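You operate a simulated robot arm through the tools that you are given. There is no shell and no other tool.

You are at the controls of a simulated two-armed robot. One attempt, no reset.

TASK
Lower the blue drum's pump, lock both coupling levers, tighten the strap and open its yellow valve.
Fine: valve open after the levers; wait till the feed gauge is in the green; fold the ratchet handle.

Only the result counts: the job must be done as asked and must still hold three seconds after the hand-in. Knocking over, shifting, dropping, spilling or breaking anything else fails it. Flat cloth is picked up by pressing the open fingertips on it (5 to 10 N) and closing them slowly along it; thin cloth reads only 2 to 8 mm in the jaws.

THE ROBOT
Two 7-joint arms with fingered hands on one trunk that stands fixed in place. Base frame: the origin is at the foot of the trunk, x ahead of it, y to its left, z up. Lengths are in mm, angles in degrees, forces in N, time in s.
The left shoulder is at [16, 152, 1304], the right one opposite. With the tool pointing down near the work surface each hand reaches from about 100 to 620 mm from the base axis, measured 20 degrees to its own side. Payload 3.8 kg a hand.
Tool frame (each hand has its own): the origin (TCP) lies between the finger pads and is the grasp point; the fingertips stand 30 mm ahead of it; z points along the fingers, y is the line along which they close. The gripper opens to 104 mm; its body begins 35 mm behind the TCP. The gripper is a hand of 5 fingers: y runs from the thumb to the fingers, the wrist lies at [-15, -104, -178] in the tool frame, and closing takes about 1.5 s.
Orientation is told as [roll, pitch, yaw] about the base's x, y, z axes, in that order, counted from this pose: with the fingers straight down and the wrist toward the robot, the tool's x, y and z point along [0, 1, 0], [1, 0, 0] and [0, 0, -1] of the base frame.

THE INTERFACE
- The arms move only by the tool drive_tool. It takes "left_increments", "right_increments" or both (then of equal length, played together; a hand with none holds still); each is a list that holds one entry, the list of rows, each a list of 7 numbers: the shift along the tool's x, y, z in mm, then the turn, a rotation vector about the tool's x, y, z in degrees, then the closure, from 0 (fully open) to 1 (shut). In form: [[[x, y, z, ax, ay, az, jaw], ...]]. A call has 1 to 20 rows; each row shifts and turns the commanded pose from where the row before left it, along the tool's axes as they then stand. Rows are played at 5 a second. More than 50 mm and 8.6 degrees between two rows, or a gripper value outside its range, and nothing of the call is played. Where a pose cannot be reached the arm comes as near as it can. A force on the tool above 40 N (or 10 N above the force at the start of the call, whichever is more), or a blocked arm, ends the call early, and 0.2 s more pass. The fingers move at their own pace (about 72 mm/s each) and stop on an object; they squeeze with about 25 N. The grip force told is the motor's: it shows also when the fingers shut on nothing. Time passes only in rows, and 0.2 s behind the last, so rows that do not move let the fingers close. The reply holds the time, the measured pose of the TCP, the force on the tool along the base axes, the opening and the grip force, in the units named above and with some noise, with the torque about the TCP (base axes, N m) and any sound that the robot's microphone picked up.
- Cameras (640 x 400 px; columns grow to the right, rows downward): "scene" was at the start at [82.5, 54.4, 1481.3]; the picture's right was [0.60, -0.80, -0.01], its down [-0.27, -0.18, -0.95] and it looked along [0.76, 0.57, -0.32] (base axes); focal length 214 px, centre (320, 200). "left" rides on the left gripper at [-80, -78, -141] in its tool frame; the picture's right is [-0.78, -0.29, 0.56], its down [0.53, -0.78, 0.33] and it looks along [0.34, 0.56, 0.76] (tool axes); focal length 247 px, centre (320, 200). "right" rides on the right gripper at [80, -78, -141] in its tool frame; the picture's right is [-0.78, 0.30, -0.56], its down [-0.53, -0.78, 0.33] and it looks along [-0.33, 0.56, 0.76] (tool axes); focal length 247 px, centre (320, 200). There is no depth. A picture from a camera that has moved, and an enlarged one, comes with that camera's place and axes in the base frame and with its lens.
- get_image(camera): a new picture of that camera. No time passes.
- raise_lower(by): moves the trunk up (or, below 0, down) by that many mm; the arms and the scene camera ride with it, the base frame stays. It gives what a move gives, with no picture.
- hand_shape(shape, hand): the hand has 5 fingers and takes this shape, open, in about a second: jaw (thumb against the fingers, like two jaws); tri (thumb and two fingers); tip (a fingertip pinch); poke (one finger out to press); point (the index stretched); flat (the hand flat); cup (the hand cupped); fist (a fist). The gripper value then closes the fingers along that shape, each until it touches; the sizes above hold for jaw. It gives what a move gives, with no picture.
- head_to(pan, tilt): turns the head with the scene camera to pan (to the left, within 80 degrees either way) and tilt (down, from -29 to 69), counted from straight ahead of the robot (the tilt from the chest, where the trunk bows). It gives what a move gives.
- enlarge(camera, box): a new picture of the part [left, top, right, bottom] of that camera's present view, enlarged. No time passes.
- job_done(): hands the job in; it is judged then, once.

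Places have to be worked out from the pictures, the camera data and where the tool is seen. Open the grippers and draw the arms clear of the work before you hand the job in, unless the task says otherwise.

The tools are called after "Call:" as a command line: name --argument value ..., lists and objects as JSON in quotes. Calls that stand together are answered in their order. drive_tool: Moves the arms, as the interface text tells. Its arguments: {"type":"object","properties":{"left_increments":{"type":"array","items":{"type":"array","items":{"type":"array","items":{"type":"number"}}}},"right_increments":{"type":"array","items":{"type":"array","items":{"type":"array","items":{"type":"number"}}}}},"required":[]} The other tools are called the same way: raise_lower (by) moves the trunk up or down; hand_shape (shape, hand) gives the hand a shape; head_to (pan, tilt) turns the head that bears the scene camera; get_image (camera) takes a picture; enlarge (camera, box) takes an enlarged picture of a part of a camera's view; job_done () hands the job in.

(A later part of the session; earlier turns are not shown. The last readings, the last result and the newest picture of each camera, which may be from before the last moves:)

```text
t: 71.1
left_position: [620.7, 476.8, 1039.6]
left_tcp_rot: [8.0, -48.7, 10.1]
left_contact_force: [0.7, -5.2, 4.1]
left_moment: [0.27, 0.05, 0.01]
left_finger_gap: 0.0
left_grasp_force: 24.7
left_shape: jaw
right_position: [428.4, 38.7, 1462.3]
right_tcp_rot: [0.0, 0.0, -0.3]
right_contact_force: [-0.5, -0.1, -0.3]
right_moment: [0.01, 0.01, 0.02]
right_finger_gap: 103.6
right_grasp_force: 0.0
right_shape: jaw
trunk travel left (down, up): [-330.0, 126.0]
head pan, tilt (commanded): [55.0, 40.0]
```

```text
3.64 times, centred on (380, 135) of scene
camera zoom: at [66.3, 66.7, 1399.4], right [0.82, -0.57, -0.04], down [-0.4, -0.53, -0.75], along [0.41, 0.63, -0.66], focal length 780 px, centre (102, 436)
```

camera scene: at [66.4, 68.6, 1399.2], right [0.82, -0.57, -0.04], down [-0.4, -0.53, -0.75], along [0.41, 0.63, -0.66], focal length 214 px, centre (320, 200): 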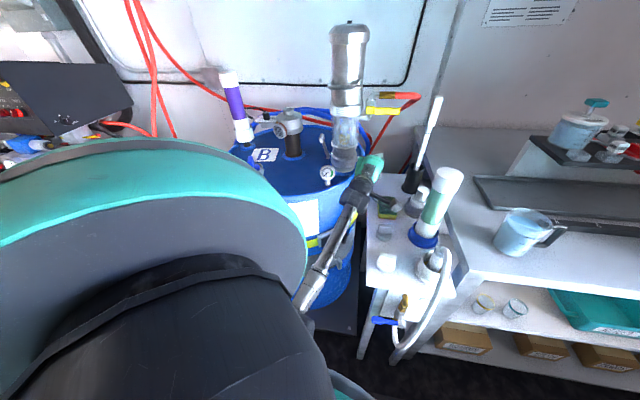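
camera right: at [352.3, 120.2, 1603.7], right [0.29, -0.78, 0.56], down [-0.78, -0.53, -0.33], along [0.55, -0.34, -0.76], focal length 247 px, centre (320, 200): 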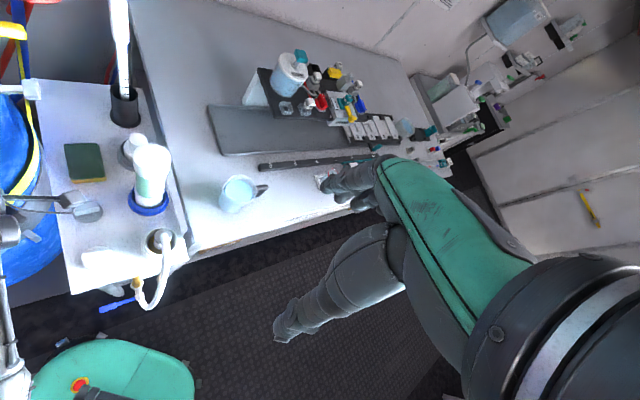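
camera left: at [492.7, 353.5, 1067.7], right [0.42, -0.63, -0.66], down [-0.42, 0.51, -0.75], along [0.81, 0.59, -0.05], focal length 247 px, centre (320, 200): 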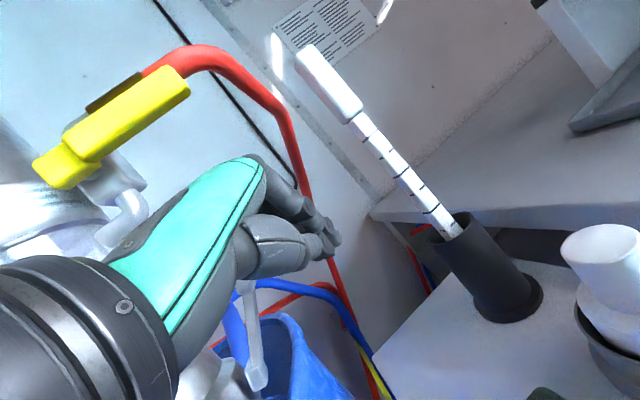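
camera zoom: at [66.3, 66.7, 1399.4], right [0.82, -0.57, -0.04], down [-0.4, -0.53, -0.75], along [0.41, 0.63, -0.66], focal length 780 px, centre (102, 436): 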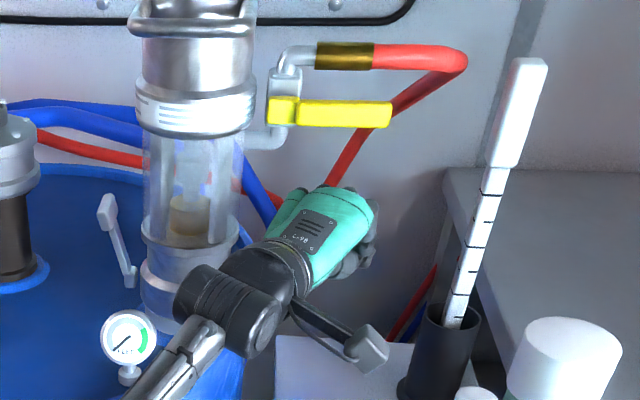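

There is light contact, but the hand presses the T slightly downwards (it is a bit too high). I back out 6 mm, go 20 mm lower and push inward again.

Call:
drive_tool --left_increments '[[[-7, 3, 2.5, 0, 0, 0, 1], [-0.9, -7.5, 6.5, 0, 0, 0, 1], [-0.9, -7.5, 6.5, 0, 0, 0, 1], [4.35, -1.9, -1.6, 0, 0, 0, 1], [4.35, -1.9, -1.6, 0, 0, 0, 1], [4.35, -1.9, -1.6, 0, 0, 0, 1], [4.35, -1.9, -1.6, 0, 0, 0, 1], [0, 0, 0, 0, 0, 0, 1]]]'

Call:
get_image --camera "left"

Call:
enlarge --camera "scene" --box '[310, 80, 450, 190]'

```text
t: 72.9
left_position: [611.9, 484.5, 1021.7]
left_tcp_rot: [8.3, -48.7, 10.0]
left_contact_force: [-1.8, -8.1, 8.5]
left_moment: [0.75, 0.07, 0.19]
left_finger_gap: 0.0
left_grasp_force: 24.9
left_shape: jaw
right_position: [427.1, 38.4, 1461.4]
right_tcp_rot: [0.2, 0.1, -0.2]
right_contact_force: [-0.4, 0.2, -0.2]
right_moment: [0.03, 0.02, 0.0]
right_finger_gap: 103.9
right_grasp_force: 0.1
right_shape: jaw
trunk travel left (down, up): [-330.0, 126.0]
head pan, tilt (commanded): [55.0, 40.0]
```

```text
taken
camera left: at [483.3, 360.5, 1048.8], right [0.42, -0.63, -0.66], down [-0.42, 0.51, -0.75], along [0.81, 0.59, -0.05], focal length 247 px, centre (320, 200)
```

left: 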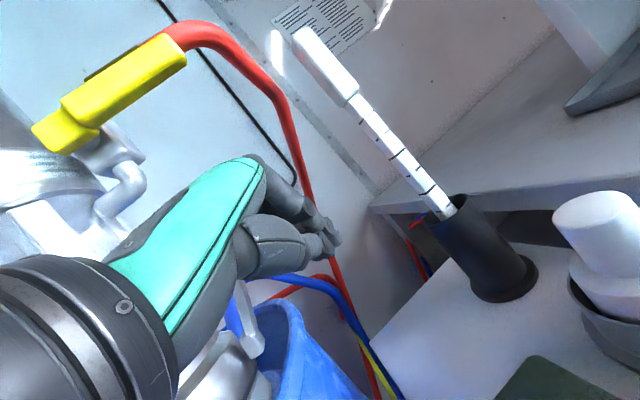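

```text
3.64 times, centred on (380, 135) of scene
camera zoom: at [65.1, 65.1, 1399.5], right [0.82, -0.57, -0.04], down [-0.4, -0.52, -0.75], along [0.41, 0.63, -0.66], focal length 780 px, centre (102, 436)
```

zoom: 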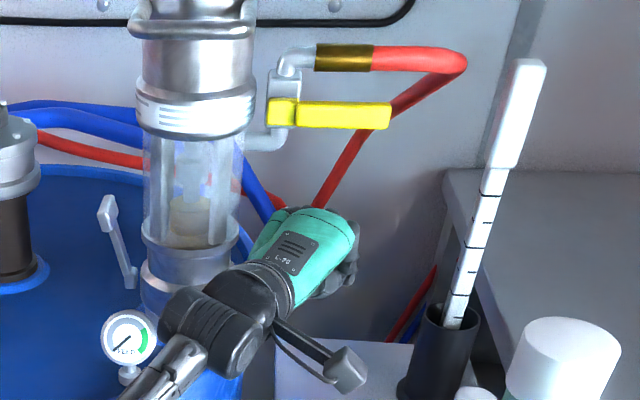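

Still an upward reaction: I enlarge the left view to see how the lever lies relative to the hand.

Call:
enlarge --camera "left" --box '[160, 230, 340, 400]'

Call:
enlarge --camera "scene" --box '[340, 110, 420, 180]'

```text
2.35 times, centred on (250, 315) of left
camera zoom: at [483.3, 360.5, 1048.8], right [0.42, -0.63, -0.66], down [-0.42, 0.51, -0.75], along [0.81, 0.59, -0.05], focal length 581 px, centre (485, -71)
```

zoom: 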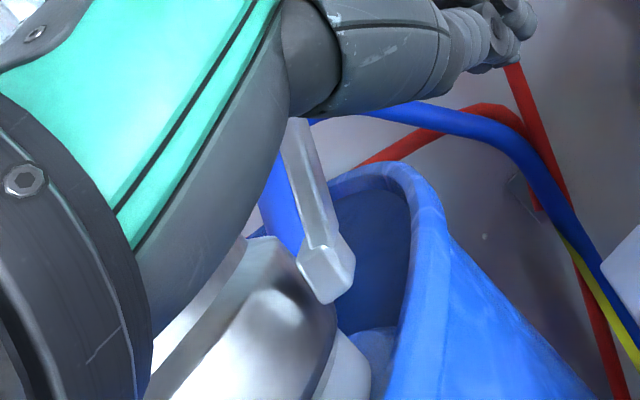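

```text
5.71 times, centred on (380, 145) of scene
camera zoom: at [65.1, 65.1, 1399.5], right [0.82, -0.57, -0.04], down [-0.4, -0.52, -0.75], along [0.41, 0.63, -0.66], focal length 1226 px, centre (-23, 514)
```

zoom: 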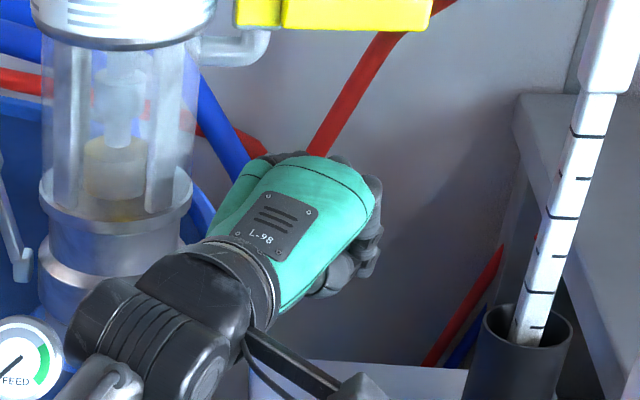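

The lever is now at about 60°, its T against the little-finger side of the hand. I keep pushing inward with a slight upward component.

Call:
drive_tool --left_increments '[[[4.4, -0.6, -2.7, 0, 0, 0, 1], [4.4, -0.6, -2.7, 0, 0, 0, 1], [4.4, -0.6, -2.7, 0, 0, 0, 1], [4.4, -0.6, -2.7, 0, 0, 0, 1], [0, 0, 0, 0, 0, 0, 1]]]'

Call:
enlarge --camera "left" --box '[160, 230, 340, 400]'

Call:
enlarge --camera "scene" --box '[310, 80, 450, 190]'

```text
t: 74.1
left_position: [600.3, 497.1, 1026.8]
left_tcp_rot: [8.3, -48.6, 9.9]
left_contact_force: [10.9, -15.4, 6.7]
left_moment: [0.92, 0.57, -0.2]
left_finger_gap: 0.0
left_grasp_force: 25.4
left_shape: jaw
right_position: [430.6, 36.1, 1461.5]
right_tcp_rot: [0.1, 0.0, -0.1]
right_contact_force: [0.0, -0.4, -0.4]
right_moment: [-0.01, 0.01, 0.01]
right_finger_gap: 103.9
right_grasp_force: 0.1
right_shape: jaw
trunk travel left (down, up): [-330.0, 126.0]
head pan, tilt (commanded): [55.0, 40.0]
```

```text
2.35 times, centred on (250, 315) of left
camera zoom: at [471.6, 373.0, 1054.7], right [0.41, -0.63, -0.66], down [-0.42, 0.51, -0.75], along [0.81, 0.59, -0.05], focal length 581 px, centre (485, -71)
```

zoom: 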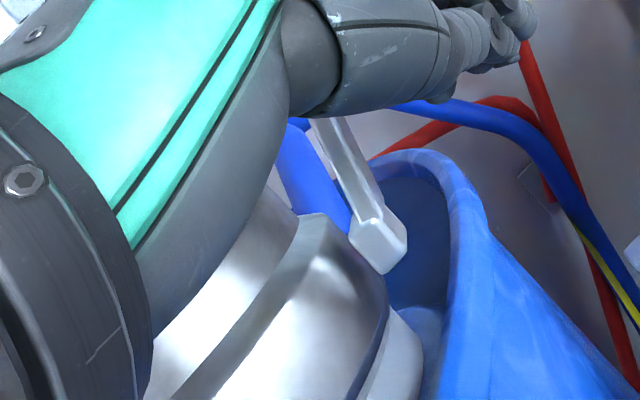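

```text
3.64 times, centred on (380, 135) of scene
camera zoom: at [68.5, 63.6, 1399.4], right [0.82, -0.57, -0.04], down [-0.4, -0.52, -0.75], along [0.41, 0.63, -0.66], focal length 780 px, centre (102, 436)
```

zoom: 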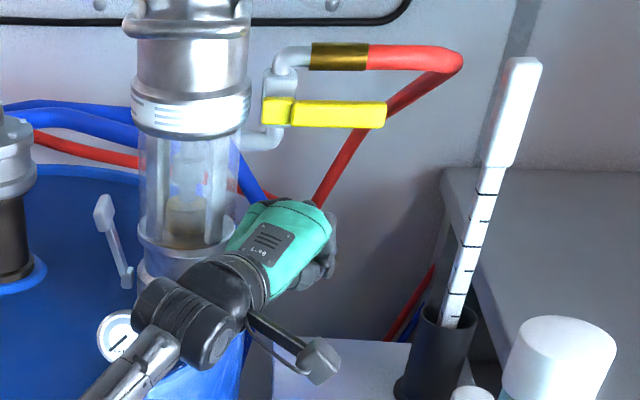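

The lever now stands at about 71° with 20 N on the hand. I press a little more to bring it to its stop.

Call:
drive_tool --left_increments '[[[2.6, -0.6, -1.4, 0, 0, 0, 1], [2.6, -0.6, -1.4, 0, 0, 0, 1], [2.6, -0.6, -1.4, 0, 0, 0, 1], [0, 0, 0, 0, 0, 0, 1]]]'

Call:
enlarge --camera "left" --box '[160, 230, 340, 400]'

```text
t: 75.1
left_position: [596.2, 498.0, 1027.3]
left_tcp_rot: [8.6, -48.3, 9.4]
left_contact_force: [25.4, -28.5, 4.1]
left_moment: [1.4, 1.19, -0.49]
left_finger_gap: 0.0
left_grasp_force: 24.6
left_shape: jaw
right_position: [434.7, 35.0, 1461.1]
right_tcp_rot: [0.3, 0.3, -0.2]
right_contact_force: [0.5, -1.0, 0.6]
right_moment: [0.02, 0.0, 0.0]
right_finger_gap: 103.5
right_grasp_force: 0.1
right_shape: jaw
trunk travel left (down, up): [-330.0, 126.0]
head pan, tilt (commanded): [55.0, 40.0]
```

```text
2.35 times, centred on (250, 315) of left
camera zoom: at [468.1, 375.4, 1055.2], right [0.41, -0.63, -0.66], down [-0.42, 0.52, -0.75], along [0.81, 0.58, -0.05], focal length 581 px, centre (485, -71)
```

zoom: 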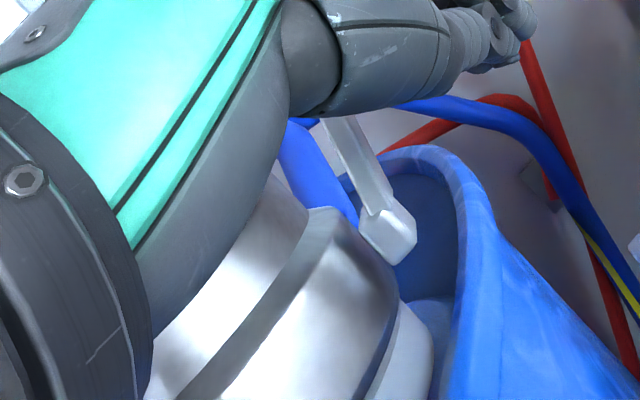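

Both the reading (38 N, no more motion) and the view show the right lever at its stop (≈72°), mirroring the left one. I withdraw outward and back, and look at the coupling and the valve.

Call:
drive_tool --left_increments '[[[-6.5, 2.8, 2.3, 0, 0, 0, 1], [-8, 3, 2.5, 0, 0, 0, 1], [-7.8, 7.8, -19.1, 0, 0, 0, 1], [-7.8, 7.8, -19.1, 0, 0, 0, 1], [-7.8, 7.8, -19.1, 0, 0, 0, 1], [0, 0, 0, 0, 0, 0, 1]]]'

Call:
get_image --camera "left"

Call:
enlarge --camera "scene" --box '[290, 80, 450, 200]'

```text
t: 76.5
left_position: [585.2, 460.4, 1080.0]
left_tcp_rot: [8.0, -48.4, 10.3]
left_contact_force: [0.2, 0.0, 1.0]
left_moment: [-0.02, -0.01, 0.0]
left_finger_gap: 0.1
left_grasp_force: 25.0
left_shape: jaw
right_position: [429.2, 41.9, 1461.9]
right_tcp_rot: [0.1, 0.2, -0.2]
right_contact_force: [-0.1, 0.6, 1.1]
right_moment: [-0.04, 0.0, 0.02]
right_finger_gap: 103.7
right_grasp_force: 0.1
right_shape: jaw
trunk travel left (down, up): [-330.0, 126.0]
head pan, tilt (commanded): [55.0, 40.0]
```

```text
taken
camera left: at [456.6, 336.7, 1108.5], right [0.42, -0.63, -0.66], down [-0.42, 0.51, -0.75], along [0.81, 0.59, -0.05], focal length 247 px, centre (320, 200)
```

left: 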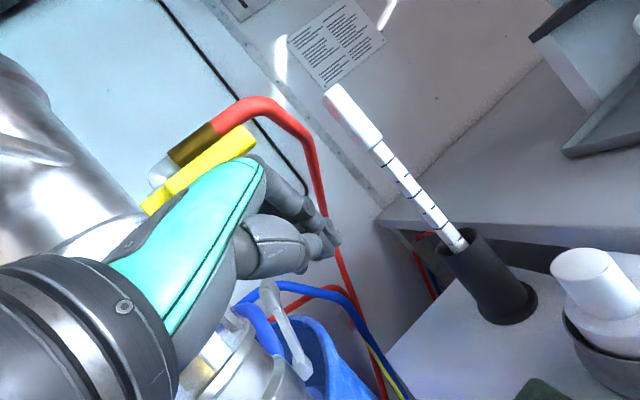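

```text
3.33 times, centred on (370, 140) of scene
camera zoom: at [66.8, 68.9, 1399.2], right [0.82, -0.57, -0.04], down [-0.4, -0.53, -0.75], along [0.41, 0.63, -0.66], focal length 715 px, centre (153, 400)
```

zoom: 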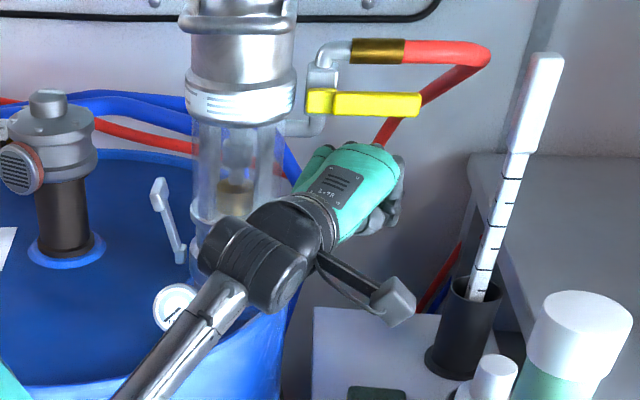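

Both levers look alike now. The closed fingers are right below the outer part of the yellow handle (handle tip near [612, 462, 1173]). I rise slowly to test whether the handle turns upward.

Call:
drive_tool --left_increments '[[[1.4, 11.3, -9.8, 0, 0, 0, 1], [1.4, 11.3, -9.8, 0, 0, 0, 1], [1.4, 11.3, -9.8, 0, 0, 0, 1], [0.4, 3, -2.6, 0, 0, 0, 1], [0.4, 3, -2.6, 0, 0, 0, 1], [0.4, 3, -2.6, 0, 0, 0, 1], [0, 0, 0, 0, 0, 0, 1]]]'

Call:
get_image --camera "left"

Call:
enlarge --camera "scene" --box '[290, 60, 450, 180]'

```text
t: 77.6
left_position: [584.9, 457.3, 1120.9]
left_tcp_rot: [7.4, -47.2, 10.3]
left_contact_force: [-6.6, -5.8, -10.1]
left_moment: [-0.05, -0.46, 0.28]
left_finger_gap: 0.0
left_grasp_force: 24.9
left_shape: jaw
right_position: [428.0, 39.2, 1462.3]
right_tcp_rot: [0.1, -0.1, -0.2]
right_contact_force: [-0.2, -0.2, 0.8]
right_moment: [-0.05, -0.01, 0.0]
right_finger_gap: 103.5
right_grasp_force: 0.0
right_shape: jaw
trunk travel left (down, up): [-330.0, 126.0]
head pan, tilt (commanded): [55.0, 40.0]
stopped in row 5 (left hand): the force on the tool passed its limit at 43 N (the readings are from after the stop); the commanded pose is now the measured one
```

```text
taken
camera left: at [456.7, 334.0, 1153.0], right [0.4, -0.64, -0.66], down [-0.43, 0.5, -0.75], along [0.81, 0.58, -0.08], focal length 247 px, centre (320, 200)
```

left: 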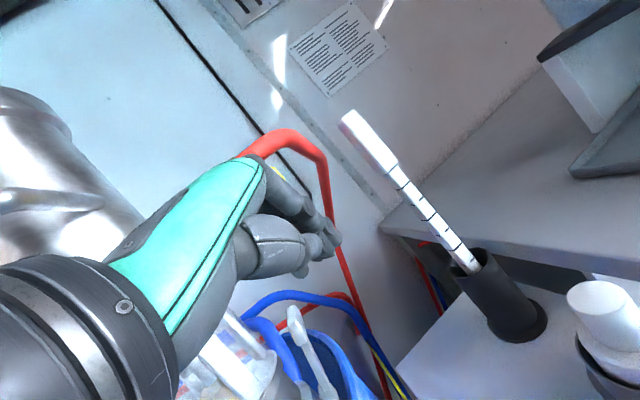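

```text
3.33 times, centred on (370, 120) of scene
camera zoom: at [65.9, 67.8, 1399.5], right [0.82, -0.57, -0.04], down [-0.4, -0.53, -0.75], along [0.41, 0.63, -0.66], focal length 715 px, centre (153, 467)
```

zoom: 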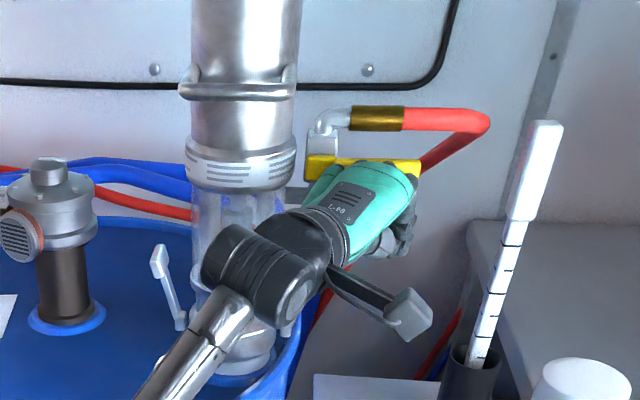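

The handle stayed horizontal against more than 40 N from below, so it must open downwards. I back the hand off from the handle and bring it up in front.

Call:
drive_tool --left_increments '[[[-0.6, -4.5, 4, 0, 0, 0, 1], [-8, -9, -11.5, 0, 0, 0, 1], [-8, -9, -11.5, 0, 0, 0, 1], [-8, -9, -11.5, 0, 0, 0, 1], [1.5, 13, -11.3, 0, 0, 0, 1], [1.5, 13, -11.3, 0, 0, 0, 1], [1.5, 13, -11.3, 0, 0, 0, 1], [0, 0, 0, 0, 0, 0, 1]]]'

Call:
get_image --camera "left"

Call:
get_image --camera "scene"

```text
t: 79.4
left_position: [551.1, 424.6, 1169.8]
left_tcp_rot: [7.5, -47.4, 10.2]
left_contact_force: [0.4, -0.3, -0.2]
left_moment: [0.01, -0.01, -0.02]
left_finger_gap: 0.0
left_grasp_force: 24.9
left_shape: jaw
right_position: [430.2, 41.3, 1461.7]
right_tcp_rot: [0.0, 0.1, -0.2]
right_contact_force: [-0.1, -0.9, 0.3]
right_moment: [0.01, 0.01, 0.03]
right_finger_gap: 103.6
right_grasp_force: 0.1
right_shape: jaw
trunk travel left (down, up): [-330.0, 126.0]
head pan, tilt (commanded): [55.0, 40.0]
```

```text
taken
camera left: at [423.1, 300.1, 1200.9], right [0.4, -0.63, -0.66], down [-0.43, 0.5, -0.75], along [0.81, 0.59, -0.07], focal length 247 px, centre (320, 200)
```

left: 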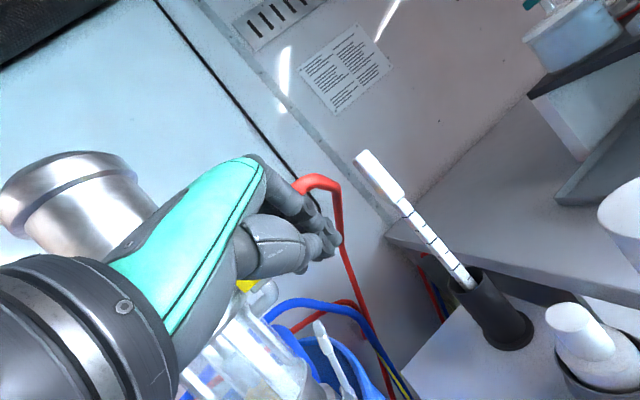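

```text
taken
camera scene: at [66.7, 68.3, 1399.2], right [0.82, -0.57, -0.04], down [-0.4, -0.53, -0.75], along [0.41, 0.63, -0.66], focal length 214 px, centre (320, 200)
```

scene: 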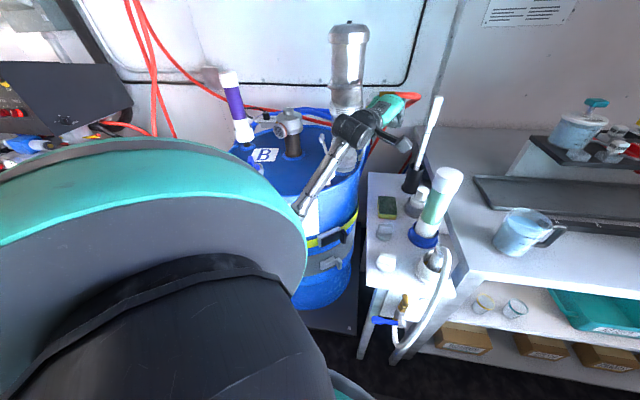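

Clear of the handle. I rise another 48 mm and turn the heading to about 38°, so the fingertips lie along the handle.

Call:
drive_tool --left_increments '[[[1.45, 11.8, -10.7, 0, 0, 0, 1], [1.45, 11.8, -10.7, 0, 0, 0, 1], [1.45, 11.8, -10.7, 0, 0, 0, 1], [0, 0, 0, 0.54, 4.4, -4, 1], [0, 0, 0, 0.54, 4.4, -4, 1], [0, 0, 0, 0.54, 4.4, -4, 1], [0, 0, 0, 0, 0, 0, 1]]]'

Call:
get_image --camera "left"

Call:
enlarge --camera "scene" --box '[280, 40, 460, 180]'

```text
t: 81.0
left_position: [550.1, 422.7, 1219.0]
left_tcp_rot: [7.4, -47.5, 28.3]
left_contact_force: [0.3, 0.1, 0.0]
left_moment: [-0.03, 0.01, 0.02]
left_finger_gap: 0.0
left_grasp_force: 25.1
left_shape: jaw
right_position: [429.7, 40.3, 1461.5]
right_tcp_rot: [0.0, 0.0, -0.3]
right_contact_force: [0.1, 0.4, 0.5]
right_moment: [0.0, 0.0, -0.02]
right_finger_gap: 103.7
right_grasp_force: 0.0
right_shape: jaw
trunk travel left (down, up): [-330.0, 126.0]
head pan, tilt (commanded): [55.0, 40.0]
```

```text
taken
camera left: at [467.1, 266.6, 1249.5], right [0.58, -0.48, -0.66], down [-0.57, 0.35, -0.75], along [0.59, 0.81, -0.07], focal length 247 px, centre (320, 200)
```

left: 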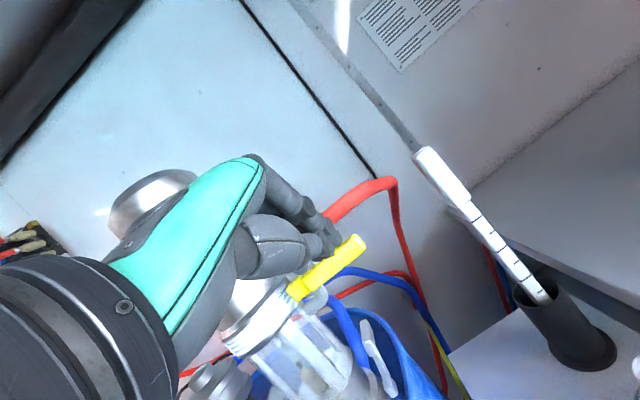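

```text
2.86 times, centred on (370, 110) of scene
camera zoom: at [66.5, 68.4, 1399.2], right [0.82, -0.57, -0.04], down [-0.4, -0.53, -0.75], along [0.41, 0.63, -0.66], focal length 613 px, centre (177, 457)
```

zoom: 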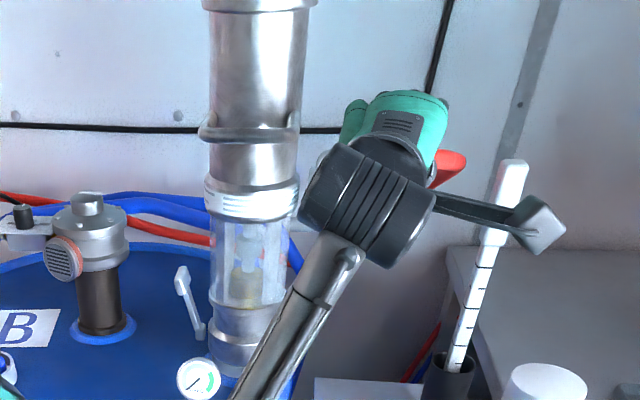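

The handle's hub and tip appear exactly as predicted in the hand's view. I move forward so that the fingertips stand just above the handle, in front of the brass fitting.

Call:
drive_tool --left_increments '[[[5.9, 10.4, 16.7, 0, 0, 0, 1], [5.9, 10.4, 16.7, 0, 0, 0, 1], [0, 0, 0, 0, 0, 0, 1]]]'

Call:
get_image --camera "left"

Call:
enlarge --camera "scene" --box '[280, 40, 460, 180]'

```text
t: 81.8
left_position: [575.0, 454.7, 1213.2]
left_tcp_rot: [7.5, -47.5, 28.3]
left_contact_force: [0.1, -0.4, 0.1]
left_moment: [0.01, 0.0, 0.01]
left_finger_gap: 0.0
left_grasp_force: 25.3
left_shape: jaw
right_position: [430.6, 40.7, 1462.5]
right_tcp_rot: [0.0, 0.0, -0.2]
right_contact_force: [-0.4, -0.6, 0.2]
right_moment: [-0.02, 0.0, -0.03]
right_finger_gap: 103.3
right_grasp_force: 0.0
right_shape: jaw
trunk travel left (down, up): [-330.0, 126.0]
head pan, tilt (commanded): [55.0, 40.0]
```

```text
taken
camera left: at [491.8, 297.5, 1244.1], right [0.58, -0.48, -0.66], down [-0.56, 0.35, -0.75], along [0.59, 0.81, -0.07], focal length 247 px, centre (320, 200)
```

left: 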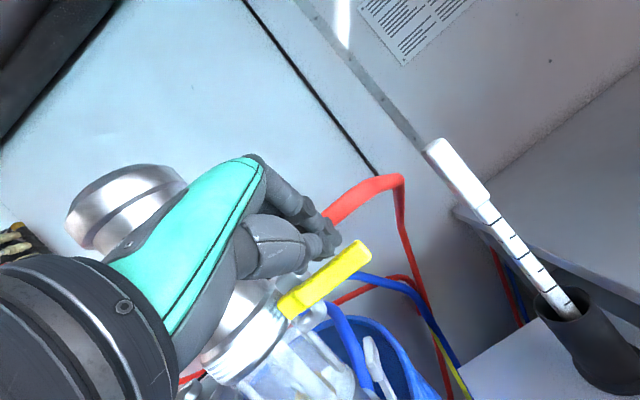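

```text
2.86 times, centred on (370, 110) of scene
camera zoom: at [66.4, 67.9, 1399.3], right [0.82, -0.57, -0.04], down [-0.4, -0.53, -0.75], along [0.41, 0.63, -0.66], focal length 613 px, centre (177, 457)
```

zoom: 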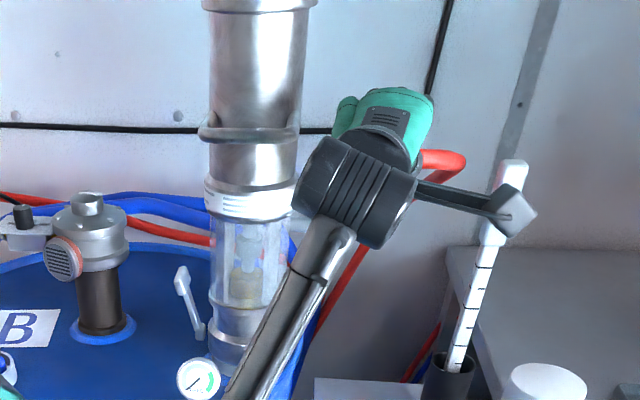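

The fingertips are just above and in front of the handle's middle part. I press down in 4 mm steps.

Call:
drive_tool --left_increments '[[[-0.35, -2.95, 2.7, 0, 0, 0, 1], [-0.35, -2.95, 2.7, 0, 0, 0, 1], [-0.35, -2.95, 2.7, 0, 0, 0, 1], [-0.35, -2.95, 2.7, 0, 0, 0, 1], [-0.35, -2.95, 2.7, 0, 0, 0, 1], [-0.35, -2.95, 2.7, 0, 0, 0, 1], [0, 0, 0, 0, 0, 0, 1]]]'

Call:
get_image --camera "left"

```text
t: 83.4
left_position: [575.2, 454.6, 1186.7]
left_tcp_rot: [7.5, -47.5, 28.3]
left_contact_force: [-0.1, -0.4, 0.2]
left_moment: [0.02, -0.03, 0.0]
left_finger_gap: 0.0
left_grasp_force: 25.0
left_shape: jaw
right_position: [429.5, 40.6, 1461.3]
right_tcp_rot: [0.1, 0.1, -0.2]
right_contact_force: [0.8, 0.4, 0.4]
right_moment: [-0.02, -0.01, 0.02]
right_finger_gap: 103.4
right_grasp_force: 0.1
right_shape: jaw
trunk travel left (down, up): [-330.0, 126.0]
head pan, tilt (commanded): [55.0, 40.0]
```

```text
taken
camera left: at [492.2, 298.4, 1218.5], right [0.58, -0.48, -0.66], down [-0.57, 0.35, -0.75], along [0.59, 0.81, -0.07], focal length 247 px, centre (320, 200)
```

left: 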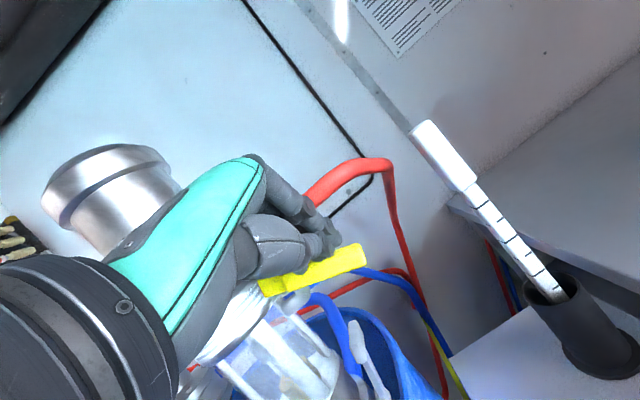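

The handle is turning down easily (its tip sank about 25 mm with almost no force). I keep pressing down.

Call:
drive_tool --left_increments '[[[-0.43, -3.7, 3.35, 0, 0, 0, 1], [-0.43, -3.7, 3.35, 0, 0, 0, 1], [-0.43, -3.7, 3.35, 0, 0, 0, 1], [-0.43, -3.7, 3.35, 0, 0, 0, 1], [-0.43, -3.7, 3.35, 0, 0, 0, 1], [-0.43, -3.7, 3.35, 0, 0, 0, 1], [0, 0, 0, 0, 0, 0, 1]]]'

Call:
get_image --camera "left"

Call:
enlarge --camera "scene" --box '[280, 40, 460, 180]'

```text
t: 85.0
left_position: [574.6, 455.7, 1155.4]
left_tcp_rot: [7.5, -47.5, 28.3]
left_contact_force: [0.3, 0.1, -0.1]
left_moment: [0.02, 0.05, -0.02]
left_finger_gap: 0.0
left_grasp_force: 24.7
left_shape: jaw
right_position: [429.2, 39.5, 1462.8]
right_tcp_rot: [0.0, 0.0, -0.2]
right_contact_force: [0.4, 0.4, -0.2]
right_moment: [0.02, 0.01, 0.04]
right_finger_gap: 103.6
right_grasp_force: 0.1
right_shape: jaw
trunk travel left (down, up): [-330.0, 126.0]
head pan, tilt (commanded): [55.0, 40.0]
```

```text
taken
camera left: at [491.9, 298.7, 1188.1], right [0.58, -0.48, -0.66], down [-0.57, 0.35, -0.75], along [0.59, 0.81, -0.07], focal length 247 px, centre (320, 200)
```

left: 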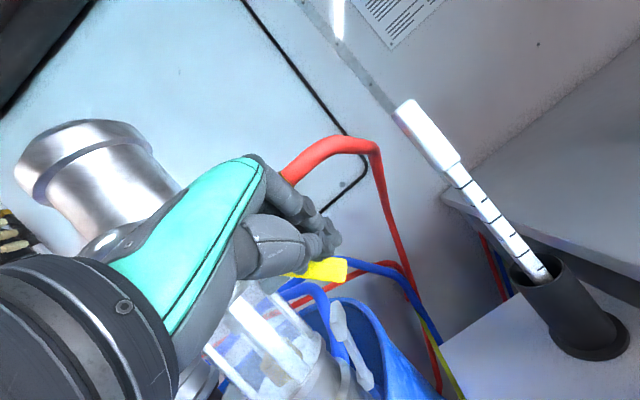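

```text
2.86 times, centred on (370, 110) of scene
camera zoom: at [66.7, 68.1, 1399.2], right [0.82, -0.57, -0.04], down [-0.4, -0.53, -0.75], along [0.41, 0.63, -0.66], focal length 613 px, centre (177, 457)
```

zoom: 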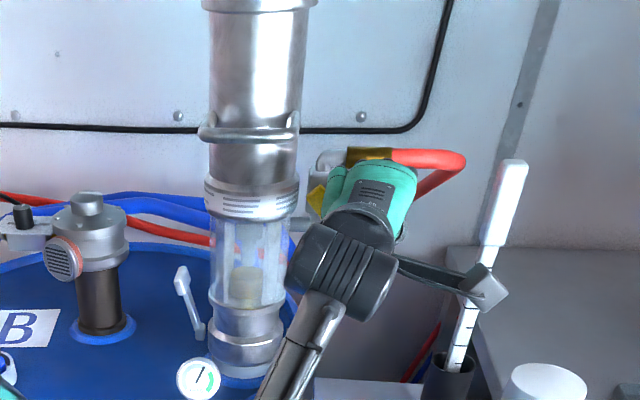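

The handle is at about 40–45° and the feed gauge's needle has begun to rise. I continue down, watching the handle.

Call:
drive_tool --left_increments '[[[-0.43, -3.7, 3.35, 0, 0, 0, 1], [-0.43, -3.7, 3.35, 0, 0, 0, 1], [-0.43, -3.7, 3.35, 0, 0, 0, 1], [-0.43, -3.7, 3.35, 0, 0, 0, 1], [0, 0, 0, 0, 0, 0, 1]]]'

Call:
get_image --camera "left"

Call:
enlarge --camera "scene" --box '[280, 40, 460, 180]'

```text
t: 86.2
left_position: [575.2, 454.5, 1136.3]
left_tcp_rot: [7.7, -47.5, 28.2]
left_contact_force: [-0.8, -1.0, 0.8]
left_moment: [0.05, -0.03, 0.04]
left_finger_gap: 0.1
left_grasp_force: 25.3
left_shape: jaw
right_position: [428.6, 40.1, 1462.0]
right_tcp_rot: [0.1, 0.0, -0.1]
right_contact_force: [-0.3, 0.3, 0.2]
right_moment: [0.01, -0.01, 0.0]
right_finger_gap: 103.7
right_grasp_force: 0.1
right_shape: jaw
trunk travel left (down, up): [-330.0, 126.0]
head pan, tilt (commanded): [55.0, 40.0]
```

```text
taken
camera left: at [491.6, 298.8, 1168.2], right [0.58, -0.48, -0.66], down [-0.57, 0.35, -0.75], along [0.59, 0.81, -0.07], focal length 247 px, centre (320, 200)
```

left: 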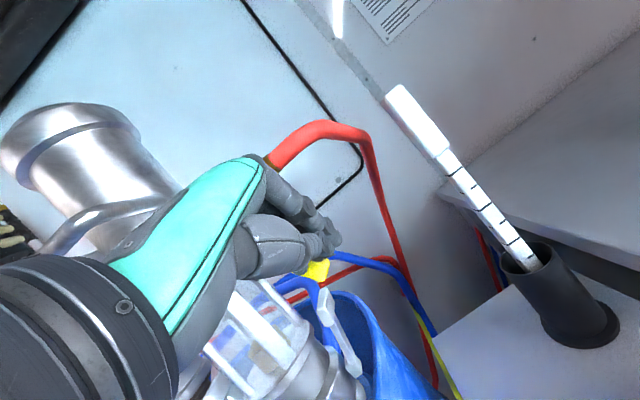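

```text
2.86 times, centred on (370, 110) of scene
camera zoom: at [66.4, 67.8, 1399.3], right [0.82, -0.57, -0.04], down [-0.4, -0.53, -0.75], along [0.41, 0.63, -0.66], focal length 613 px, centre (177, 457)
```

zoom: 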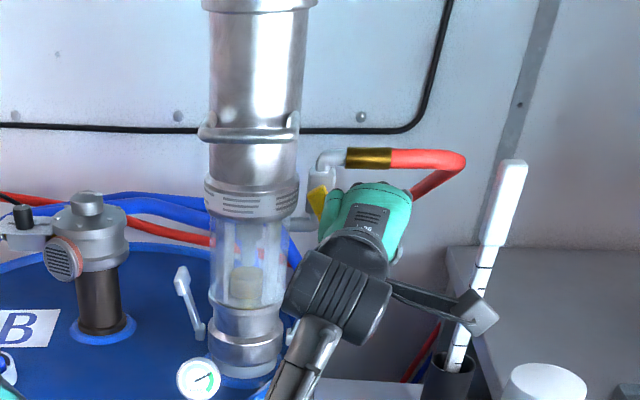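

The handle is at about 60°. I now push inward as well as down, to bring it to vertical.

Call:
drive_tool --left_increments '[[[3.6, -3.7, 2.3, 0, 0, 0, 1], [3.6, -3.7, 2.3, 0, 0, 0, 1], [3.6, -2.3, 1, 0, 0, 0, 1], [3.6, -2.3, 1, 0, 0, 0, 1], [0, 0, 0, 0, 0, 0, 1]]]'

Call:
get_image --camera "left"

Call:
enlarge --camera "scene" --box '[280, 40, 460, 180]'

```text
t: 87.4
left_position: [562.7, 465.7, 1126.6]
left_tcp_rot: [7.6, -47.5, 28.2]
left_contact_force: [-0.1, -0.5, -0.6]
left_moment: [0.0, 0.02, 0.02]
left_finger_gap: 0.0
left_grasp_force: 25.3
left_shape: jaw
right_position: [429.8, 39.7, 1462.0]
right_tcp_rot: [0.0, 0.0, -0.2]
right_contact_force: [-0.3, -0.7, -0.2]
right_moment: [0.03, -0.04, -0.01]
right_finger_gap: 103.9
right_grasp_force: 0.0
right_shape: jaw
trunk travel left (down, up): [-330.0, 126.0]
head pan, tilt (commanded): [55.0, 40.0]
```

```text
taken
camera left: at [480.2, 309.8, 1156.4], right [0.58, -0.48, -0.66], down [-0.57, 0.35, -0.75], along [0.59, 0.81, -0.07], focal length 247 px, centre (320, 200)
```

left: 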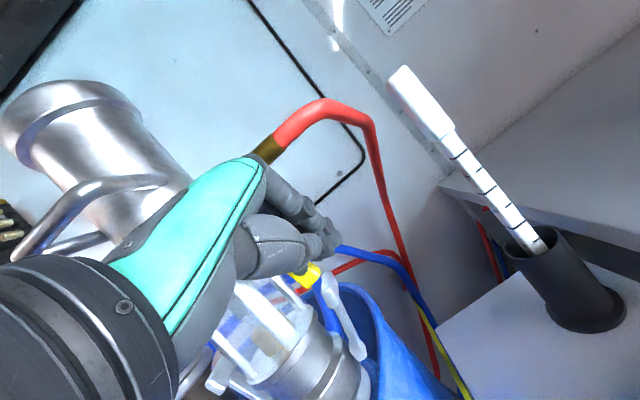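

```text
2.86 times, centred on (370, 110) of scene
camera zoom: at [66.6, 67.9, 1399.3], right [0.82, -0.57, -0.04], down [-0.4, -0.53, -0.75], along [0.41, 0.63, -0.66], focal length 613 px, centre (177, 457)
```

zoom: 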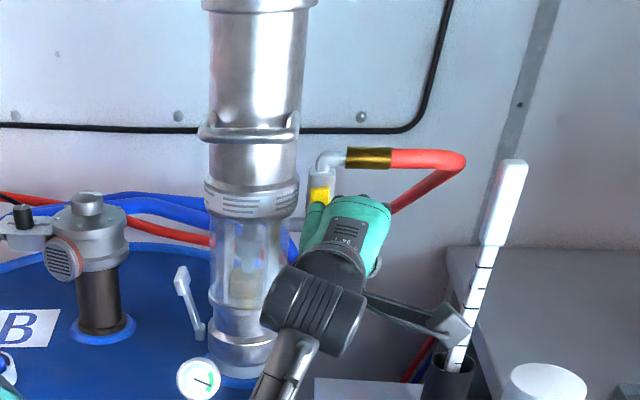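

The handle is nearly vertical now and the gauge's needle has swung over. I push inward a bit more until it meets its stop.

Call:
drive_tool --left_increments '[[[2.9, -0.6, -0.3, 0, 0, 0, 1], [2.9, -0.6, -0.3, 0, 0, 0, 1], [2.9, -0.6, -0.3, 0, 0, 0, 1], [0, 0, 0, 0, 0, 0, 1]]]'

Call:
enlarge --camera "left" --box '[180, 180, 420, 380]'

Call:
enlarge --camera "scene" --box '[300, 60, 420, 200]'

```text
t: 88.4
left_position: [557.6, 473.6, 1124.9]
left_tcp_rot: [7.4, -47.5, 28.3]
left_contact_force: [-1.8, -1.7, 0.3]
left_moment: [0.0, -0.03, 0.02]
left_finger_gap: 0.2
left_grasp_force: 25.0
left_shape: jaw
right_position: [429.7, 40.0, 1462.0]
right_tcp_rot: [0.1, 0.0, -0.3]
right_contact_force: [0.3, 0.4, -0.7]
right_moment: [0.02, 0.01, 0.01]
right_finger_gap: 103.8
right_grasp_force: 0.1
right_shape: jaw
trunk travel left (down, up): [-330.0, 126.0]
head pan, tilt (commanded): [55.0, 40.0]
```

```text
2.00 times, centred on (300, 280) of left
camera zoom: at [473.9, 316.0, 1156.7], right [0.58, -0.48, -0.66], down [-0.57, 0.35, -0.75], along [0.59, 0.81, -0.07], focal length 494 px, centre (360, 40)
```

zoom: 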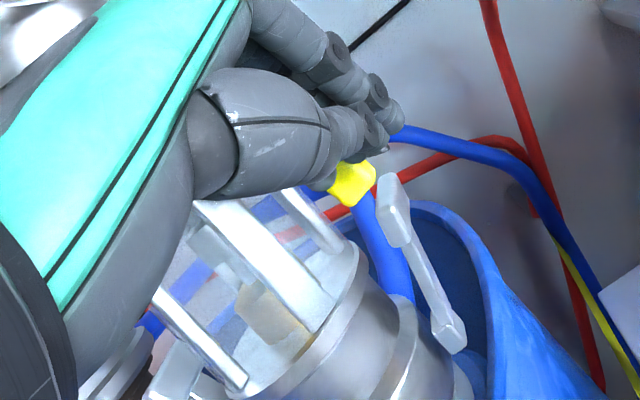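

```text
2.86 times, centred on (360, 130) of scene
camera zoom: at [66.6, 67.9, 1399.3], right [0.82, -0.57, -0.04], down [-0.4, -0.53, -0.75], along [0.41, 0.63, -0.66], focal length 613 px, centre (206, 400)
```

zoom: 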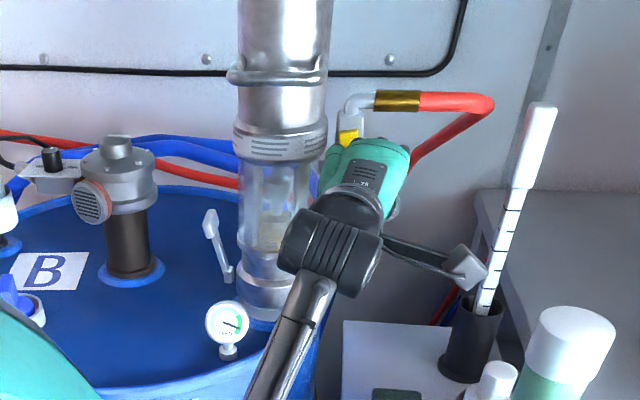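

Only light force so far; the handle's end shows at about 85–88°. I push a few more millimetres to be sure it's at the stop.

Call:
drive_tool --left_increments '[[[2.9, -0.6, -0.3, 0, 0, 0, 1], [2.9, -0.6, -0.3, 0, 0, 0, 1], [2, -0.4, -0.2, 0, 0, 0, 1], [0, 0, 0, 0, 0, 0, 1]]]'

Call:
enlarge --camera "left" --box '[180, 180, 420, 380]'

Call:
enlarge --camera "scene" --box '[310, 140, 350, 170]'

```text
t: 89.4
left_position: [550.9, 478.7, 1125.8]
left_tcp_rot: [7.5, -47.5, 28.3]
left_contact_force: [-1.7, -0.2, 0.4]
left_moment: [-0.04, -0.02, 0.03]
left_finger_gap: 0.0
left_grasp_force: 25.0
left_shape: jaw
right_position: [428.8, 40.2, 1462.4]
right_tcp_rot: [0.1, 0.0, -0.2]
right_contact_force: [0.9, 0.6, -0.2]
right_moment: [0.04, 0.05, -0.02]
right_finger_gap: 103.7
right_grasp_force: 0.0
right_shape: jaw
trunk travel left (down, up): [-330.0, 126.0]
head pan, tilt (commanded): [55.0, 40.0]
```

```text
2.00 times, centred on (300, 280) of left
camera zoom: at [468.3, 321.9, 1156.6], right [0.58, -0.48, -0.66], down [-0.57, 0.35, -0.75], along [0.59, 0.81, -0.07], focal length 494 px, centre (360, 40)
```

zoom: 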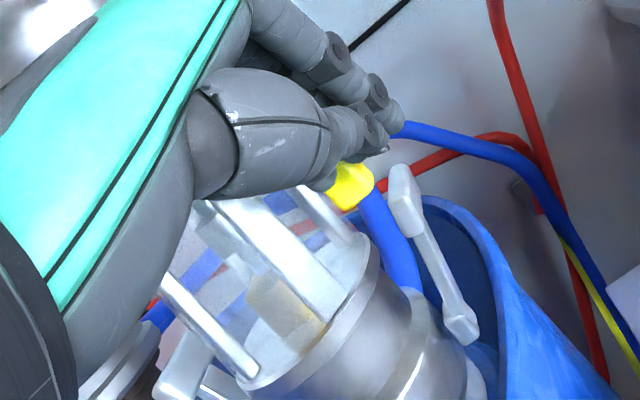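

```text
13.33 times, centred on (330, 155) of scene
camera zoom: at [66.5, 68.0, 1399.3], right [0.82, -0.57, -0.04], down [-0.4, -0.53, -0.75], along [0.41, 0.63, -0.66], focal length 2860 px, centre (187, 800)
```

zoom: 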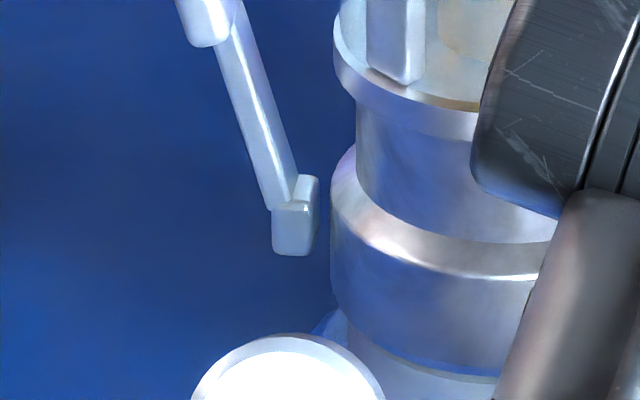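

The handle seems vertical (about 90°). I back the hand off to see the valve and gauge clearly.

Call:
drive_tool --left_increments '[[[-6, 1.2, 0.5, 0, 0, 0, 1], [-6, -10, -12, 0, 0, 0, 1], [-4, -12.9, -14.7, 0, 0, 0, 1], [-4, -12.9, -14.7, 0, 0, 0, 1], [-4, -12.9, -14.7, 0, 0, 0, 1], [0, 0, 0, 0, 0, 0, 1]]]'

Call:
get_image --camera "left"

Call:
get_image --camera "scene"

```text
t: 90.8
left_position: [504.3, 418.1, 1125.9]
left_tcp_rot: [7.5, -47.5, 28.3]
left_contact_force: [-0.9, 0.0, -0.5]
left_moment: [0.01, 0.02, -0.02]
left_finger_gap: 0.0
left_grasp_force: 24.8
left_shape: jaw
right_position: [429.4, 40.6, 1461.1]
right_tcp_rot: [0.0, 0.2, -0.3]
right_contact_force: [-0.5, 0.4, 0.0]
right_moment: [-0.01, -0.03, -0.03]
right_finger_gap: 103.8
right_grasp_force: 0.0
right_shape: jaw
trunk travel left (down, up): [-330.0, 126.0]
head pan, tilt (commanded): [55.0, 40.0]
```

```text
taken
camera left: at [421.3, 261.8, 1156.4], right [0.58, -0.48, -0.66], down [-0.57, 0.35, -0.75], along [0.59, 0.81, -0.07], focal length 247 px, centre (320, 200)
```

left: 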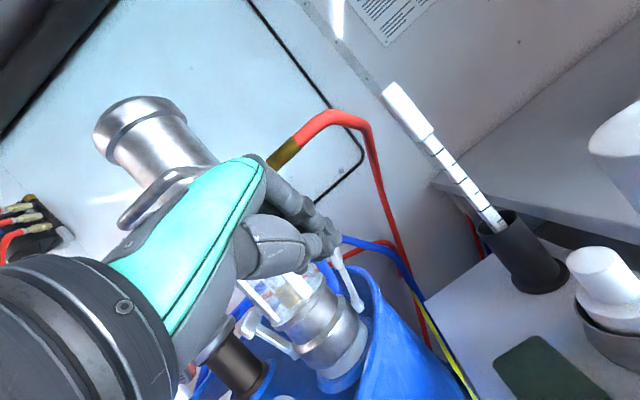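

```text
taken
camera scene: at [66.8, 68.3, 1399.2], right [0.82, -0.57, -0.04], down [-0.4, -0.53, -0.75], along [0.41, 0.63, -0.66], focal length 214 px, centre (320, 200)
```

scene: 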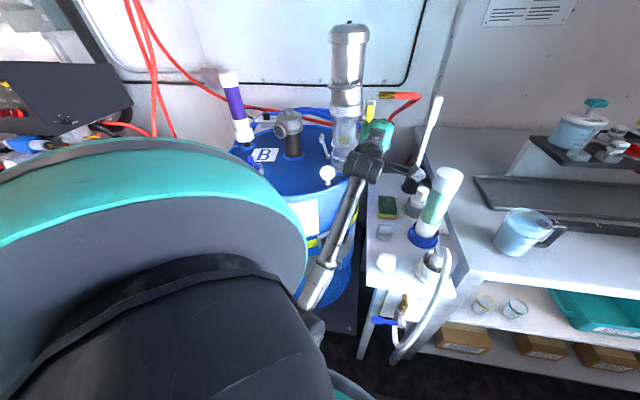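

Now I enlarge the gauge and the valve in the head camera.

Call:
enlarge --camera "scene" --box '[310, 160, 346, 190]'

Call:
enlarge --camera "scene" --box '[310, 80, 430, 180]'

```text
13.33 times, centred on (328, 175) of scene
camera zoom: at [66.8, 68.3, 1399.2], right [0.82, -0.57, -0.04], down [-0.4, -0.53, -0.75], along [0.41, 0.63, -0.66], focal length 2860 px, centre (213, 533)
```

zoom: 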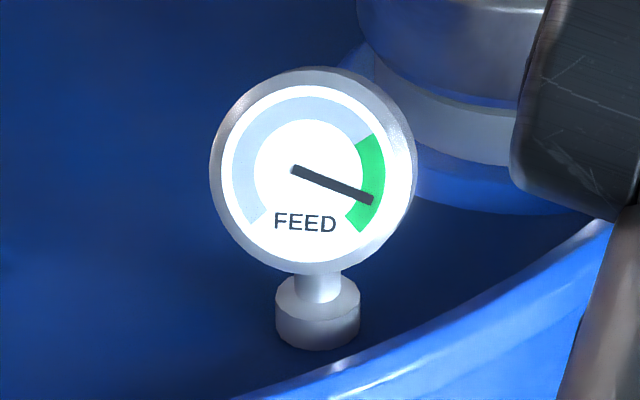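

```text
4.00 times, centred on (370, 130) of scene
camera zoom: at [66.8, 68.3, 1399.2], right [0.82, -0.57, -0.04], down [-0.4, -0.53, -0.75], along [0.41, 0.63, -0.66], focal length 858 px, centre (120, 480)
```

zoom: 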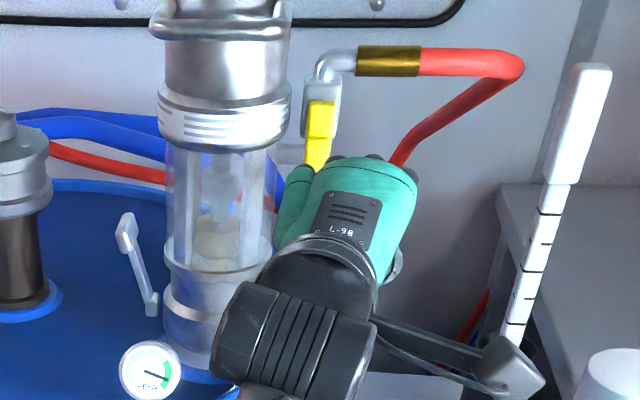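

The FEED gauge's needle is in the green and the yellow handle points straight down along the pipe: pump, levers and valve are done. Next is the strap; I swing the left hand to the left, in front of the pump, to get a free view of the ratchet.

Call:
drive_tool --left_increments '[[[36, -4.4, -0.2, 0, 0, 0, 1], [36, -4.4, -0.2, 0, 0, 0, 1], [36, -4.4, -0.2, 0, 0, 0, 1], [36, -4.4, -0.2, 0, 0, 0, 1], [36, -4.4, -0.2, 0, 0, 0, 1], [0, 0, 0, 0, 0, 0, 1]]]'

Call:
get_image --camera "scene"

Call:
get_image --camera "left"

```text
t: 92.2
left_position: [393.3, 559.9, 1127.1]
left_tcp_rot: [7.5, -47.5, 28.2]
left_contact_force: [0.3, -0.5, 0.4]
left_moment: [0.0, -0.03, -0.01]
left_finger_gap: 0.0
left_grasp_force: 25.0
left_shape: jaw
right_position: [430.4, 38.4, 1460.6]
right_tcp_rot: [0.0, 0.1, -0.2]
right_contact_force: [-0.5, 0.4, 0.3]
right_moment: [-0.01, 0.01, -0.01]
right_finger_gap: 103.5
right_grasp_force: 0.1
right_shape: jaw
trunk travel left (down, up): [-330.0, 126.0]
head pan, tilt (commanded): [55.0, 40.0]
```

```text
taken
camera scene: at [67.1, 67.7, 1399.2], right [0.82, -0.57, -0.04], down [-0.4, -0.53, -0.75], along [0.41, 0.63, -0.66], focal length 214 px, centre (320, 200)
```

scene: 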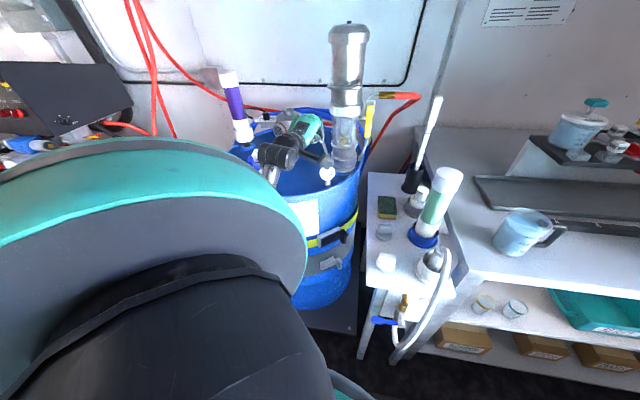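

```text
taken
camera left: at [308.4, 402.7, 1157.8], right [0.58, -0.48, -0.66], down [-0.57, 0.35, -0.75], along [0.59, 0.81, -0.07], focal length 247 px, centre (320, 200)
```

left: 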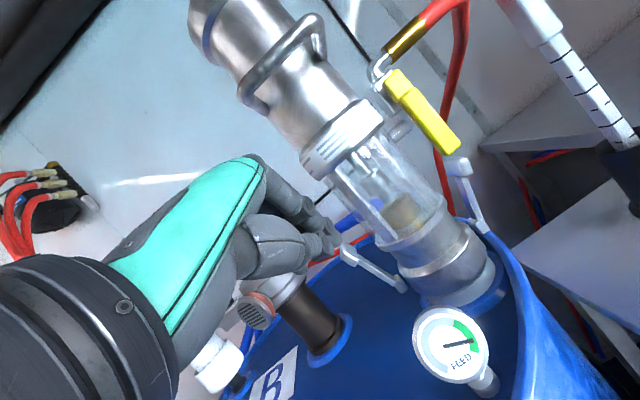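

I enlarge the valve and coupling in the hand's view, and the ratchet in the head's view.

Call:
enlarge --camera "left" --box '[320, 30, 520, 390]'

Call:
enlarge --camera "scene" --box '[285, 195, 375, 295]'

```text
1.11 times, centred on (420, 210) of left
camera zoom: at [308.4, 402.7, 1157.8], right [0.58, -0.48, -0.66], down [-0.57, 0.35, -0.75], along [0.59, 0.81, -0.07], focal length 274 px, centre (209, 189)
```

zoom: 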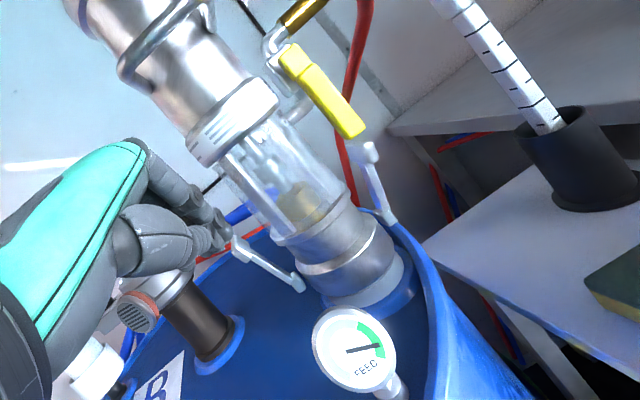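

```text
4.00 times, centred on (330, 245) of scene
camera zoom: at [67.1, 67.7, 1399.2], right [0.82, -0.57, -0.04], down [-0.4, -0.53, -0.75], along [0.41, 0.63, -0.66], focal length 858 px, centre (280, 20)
```

zoom: 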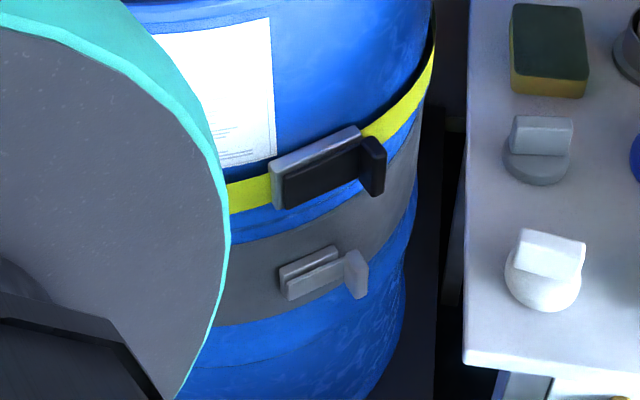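

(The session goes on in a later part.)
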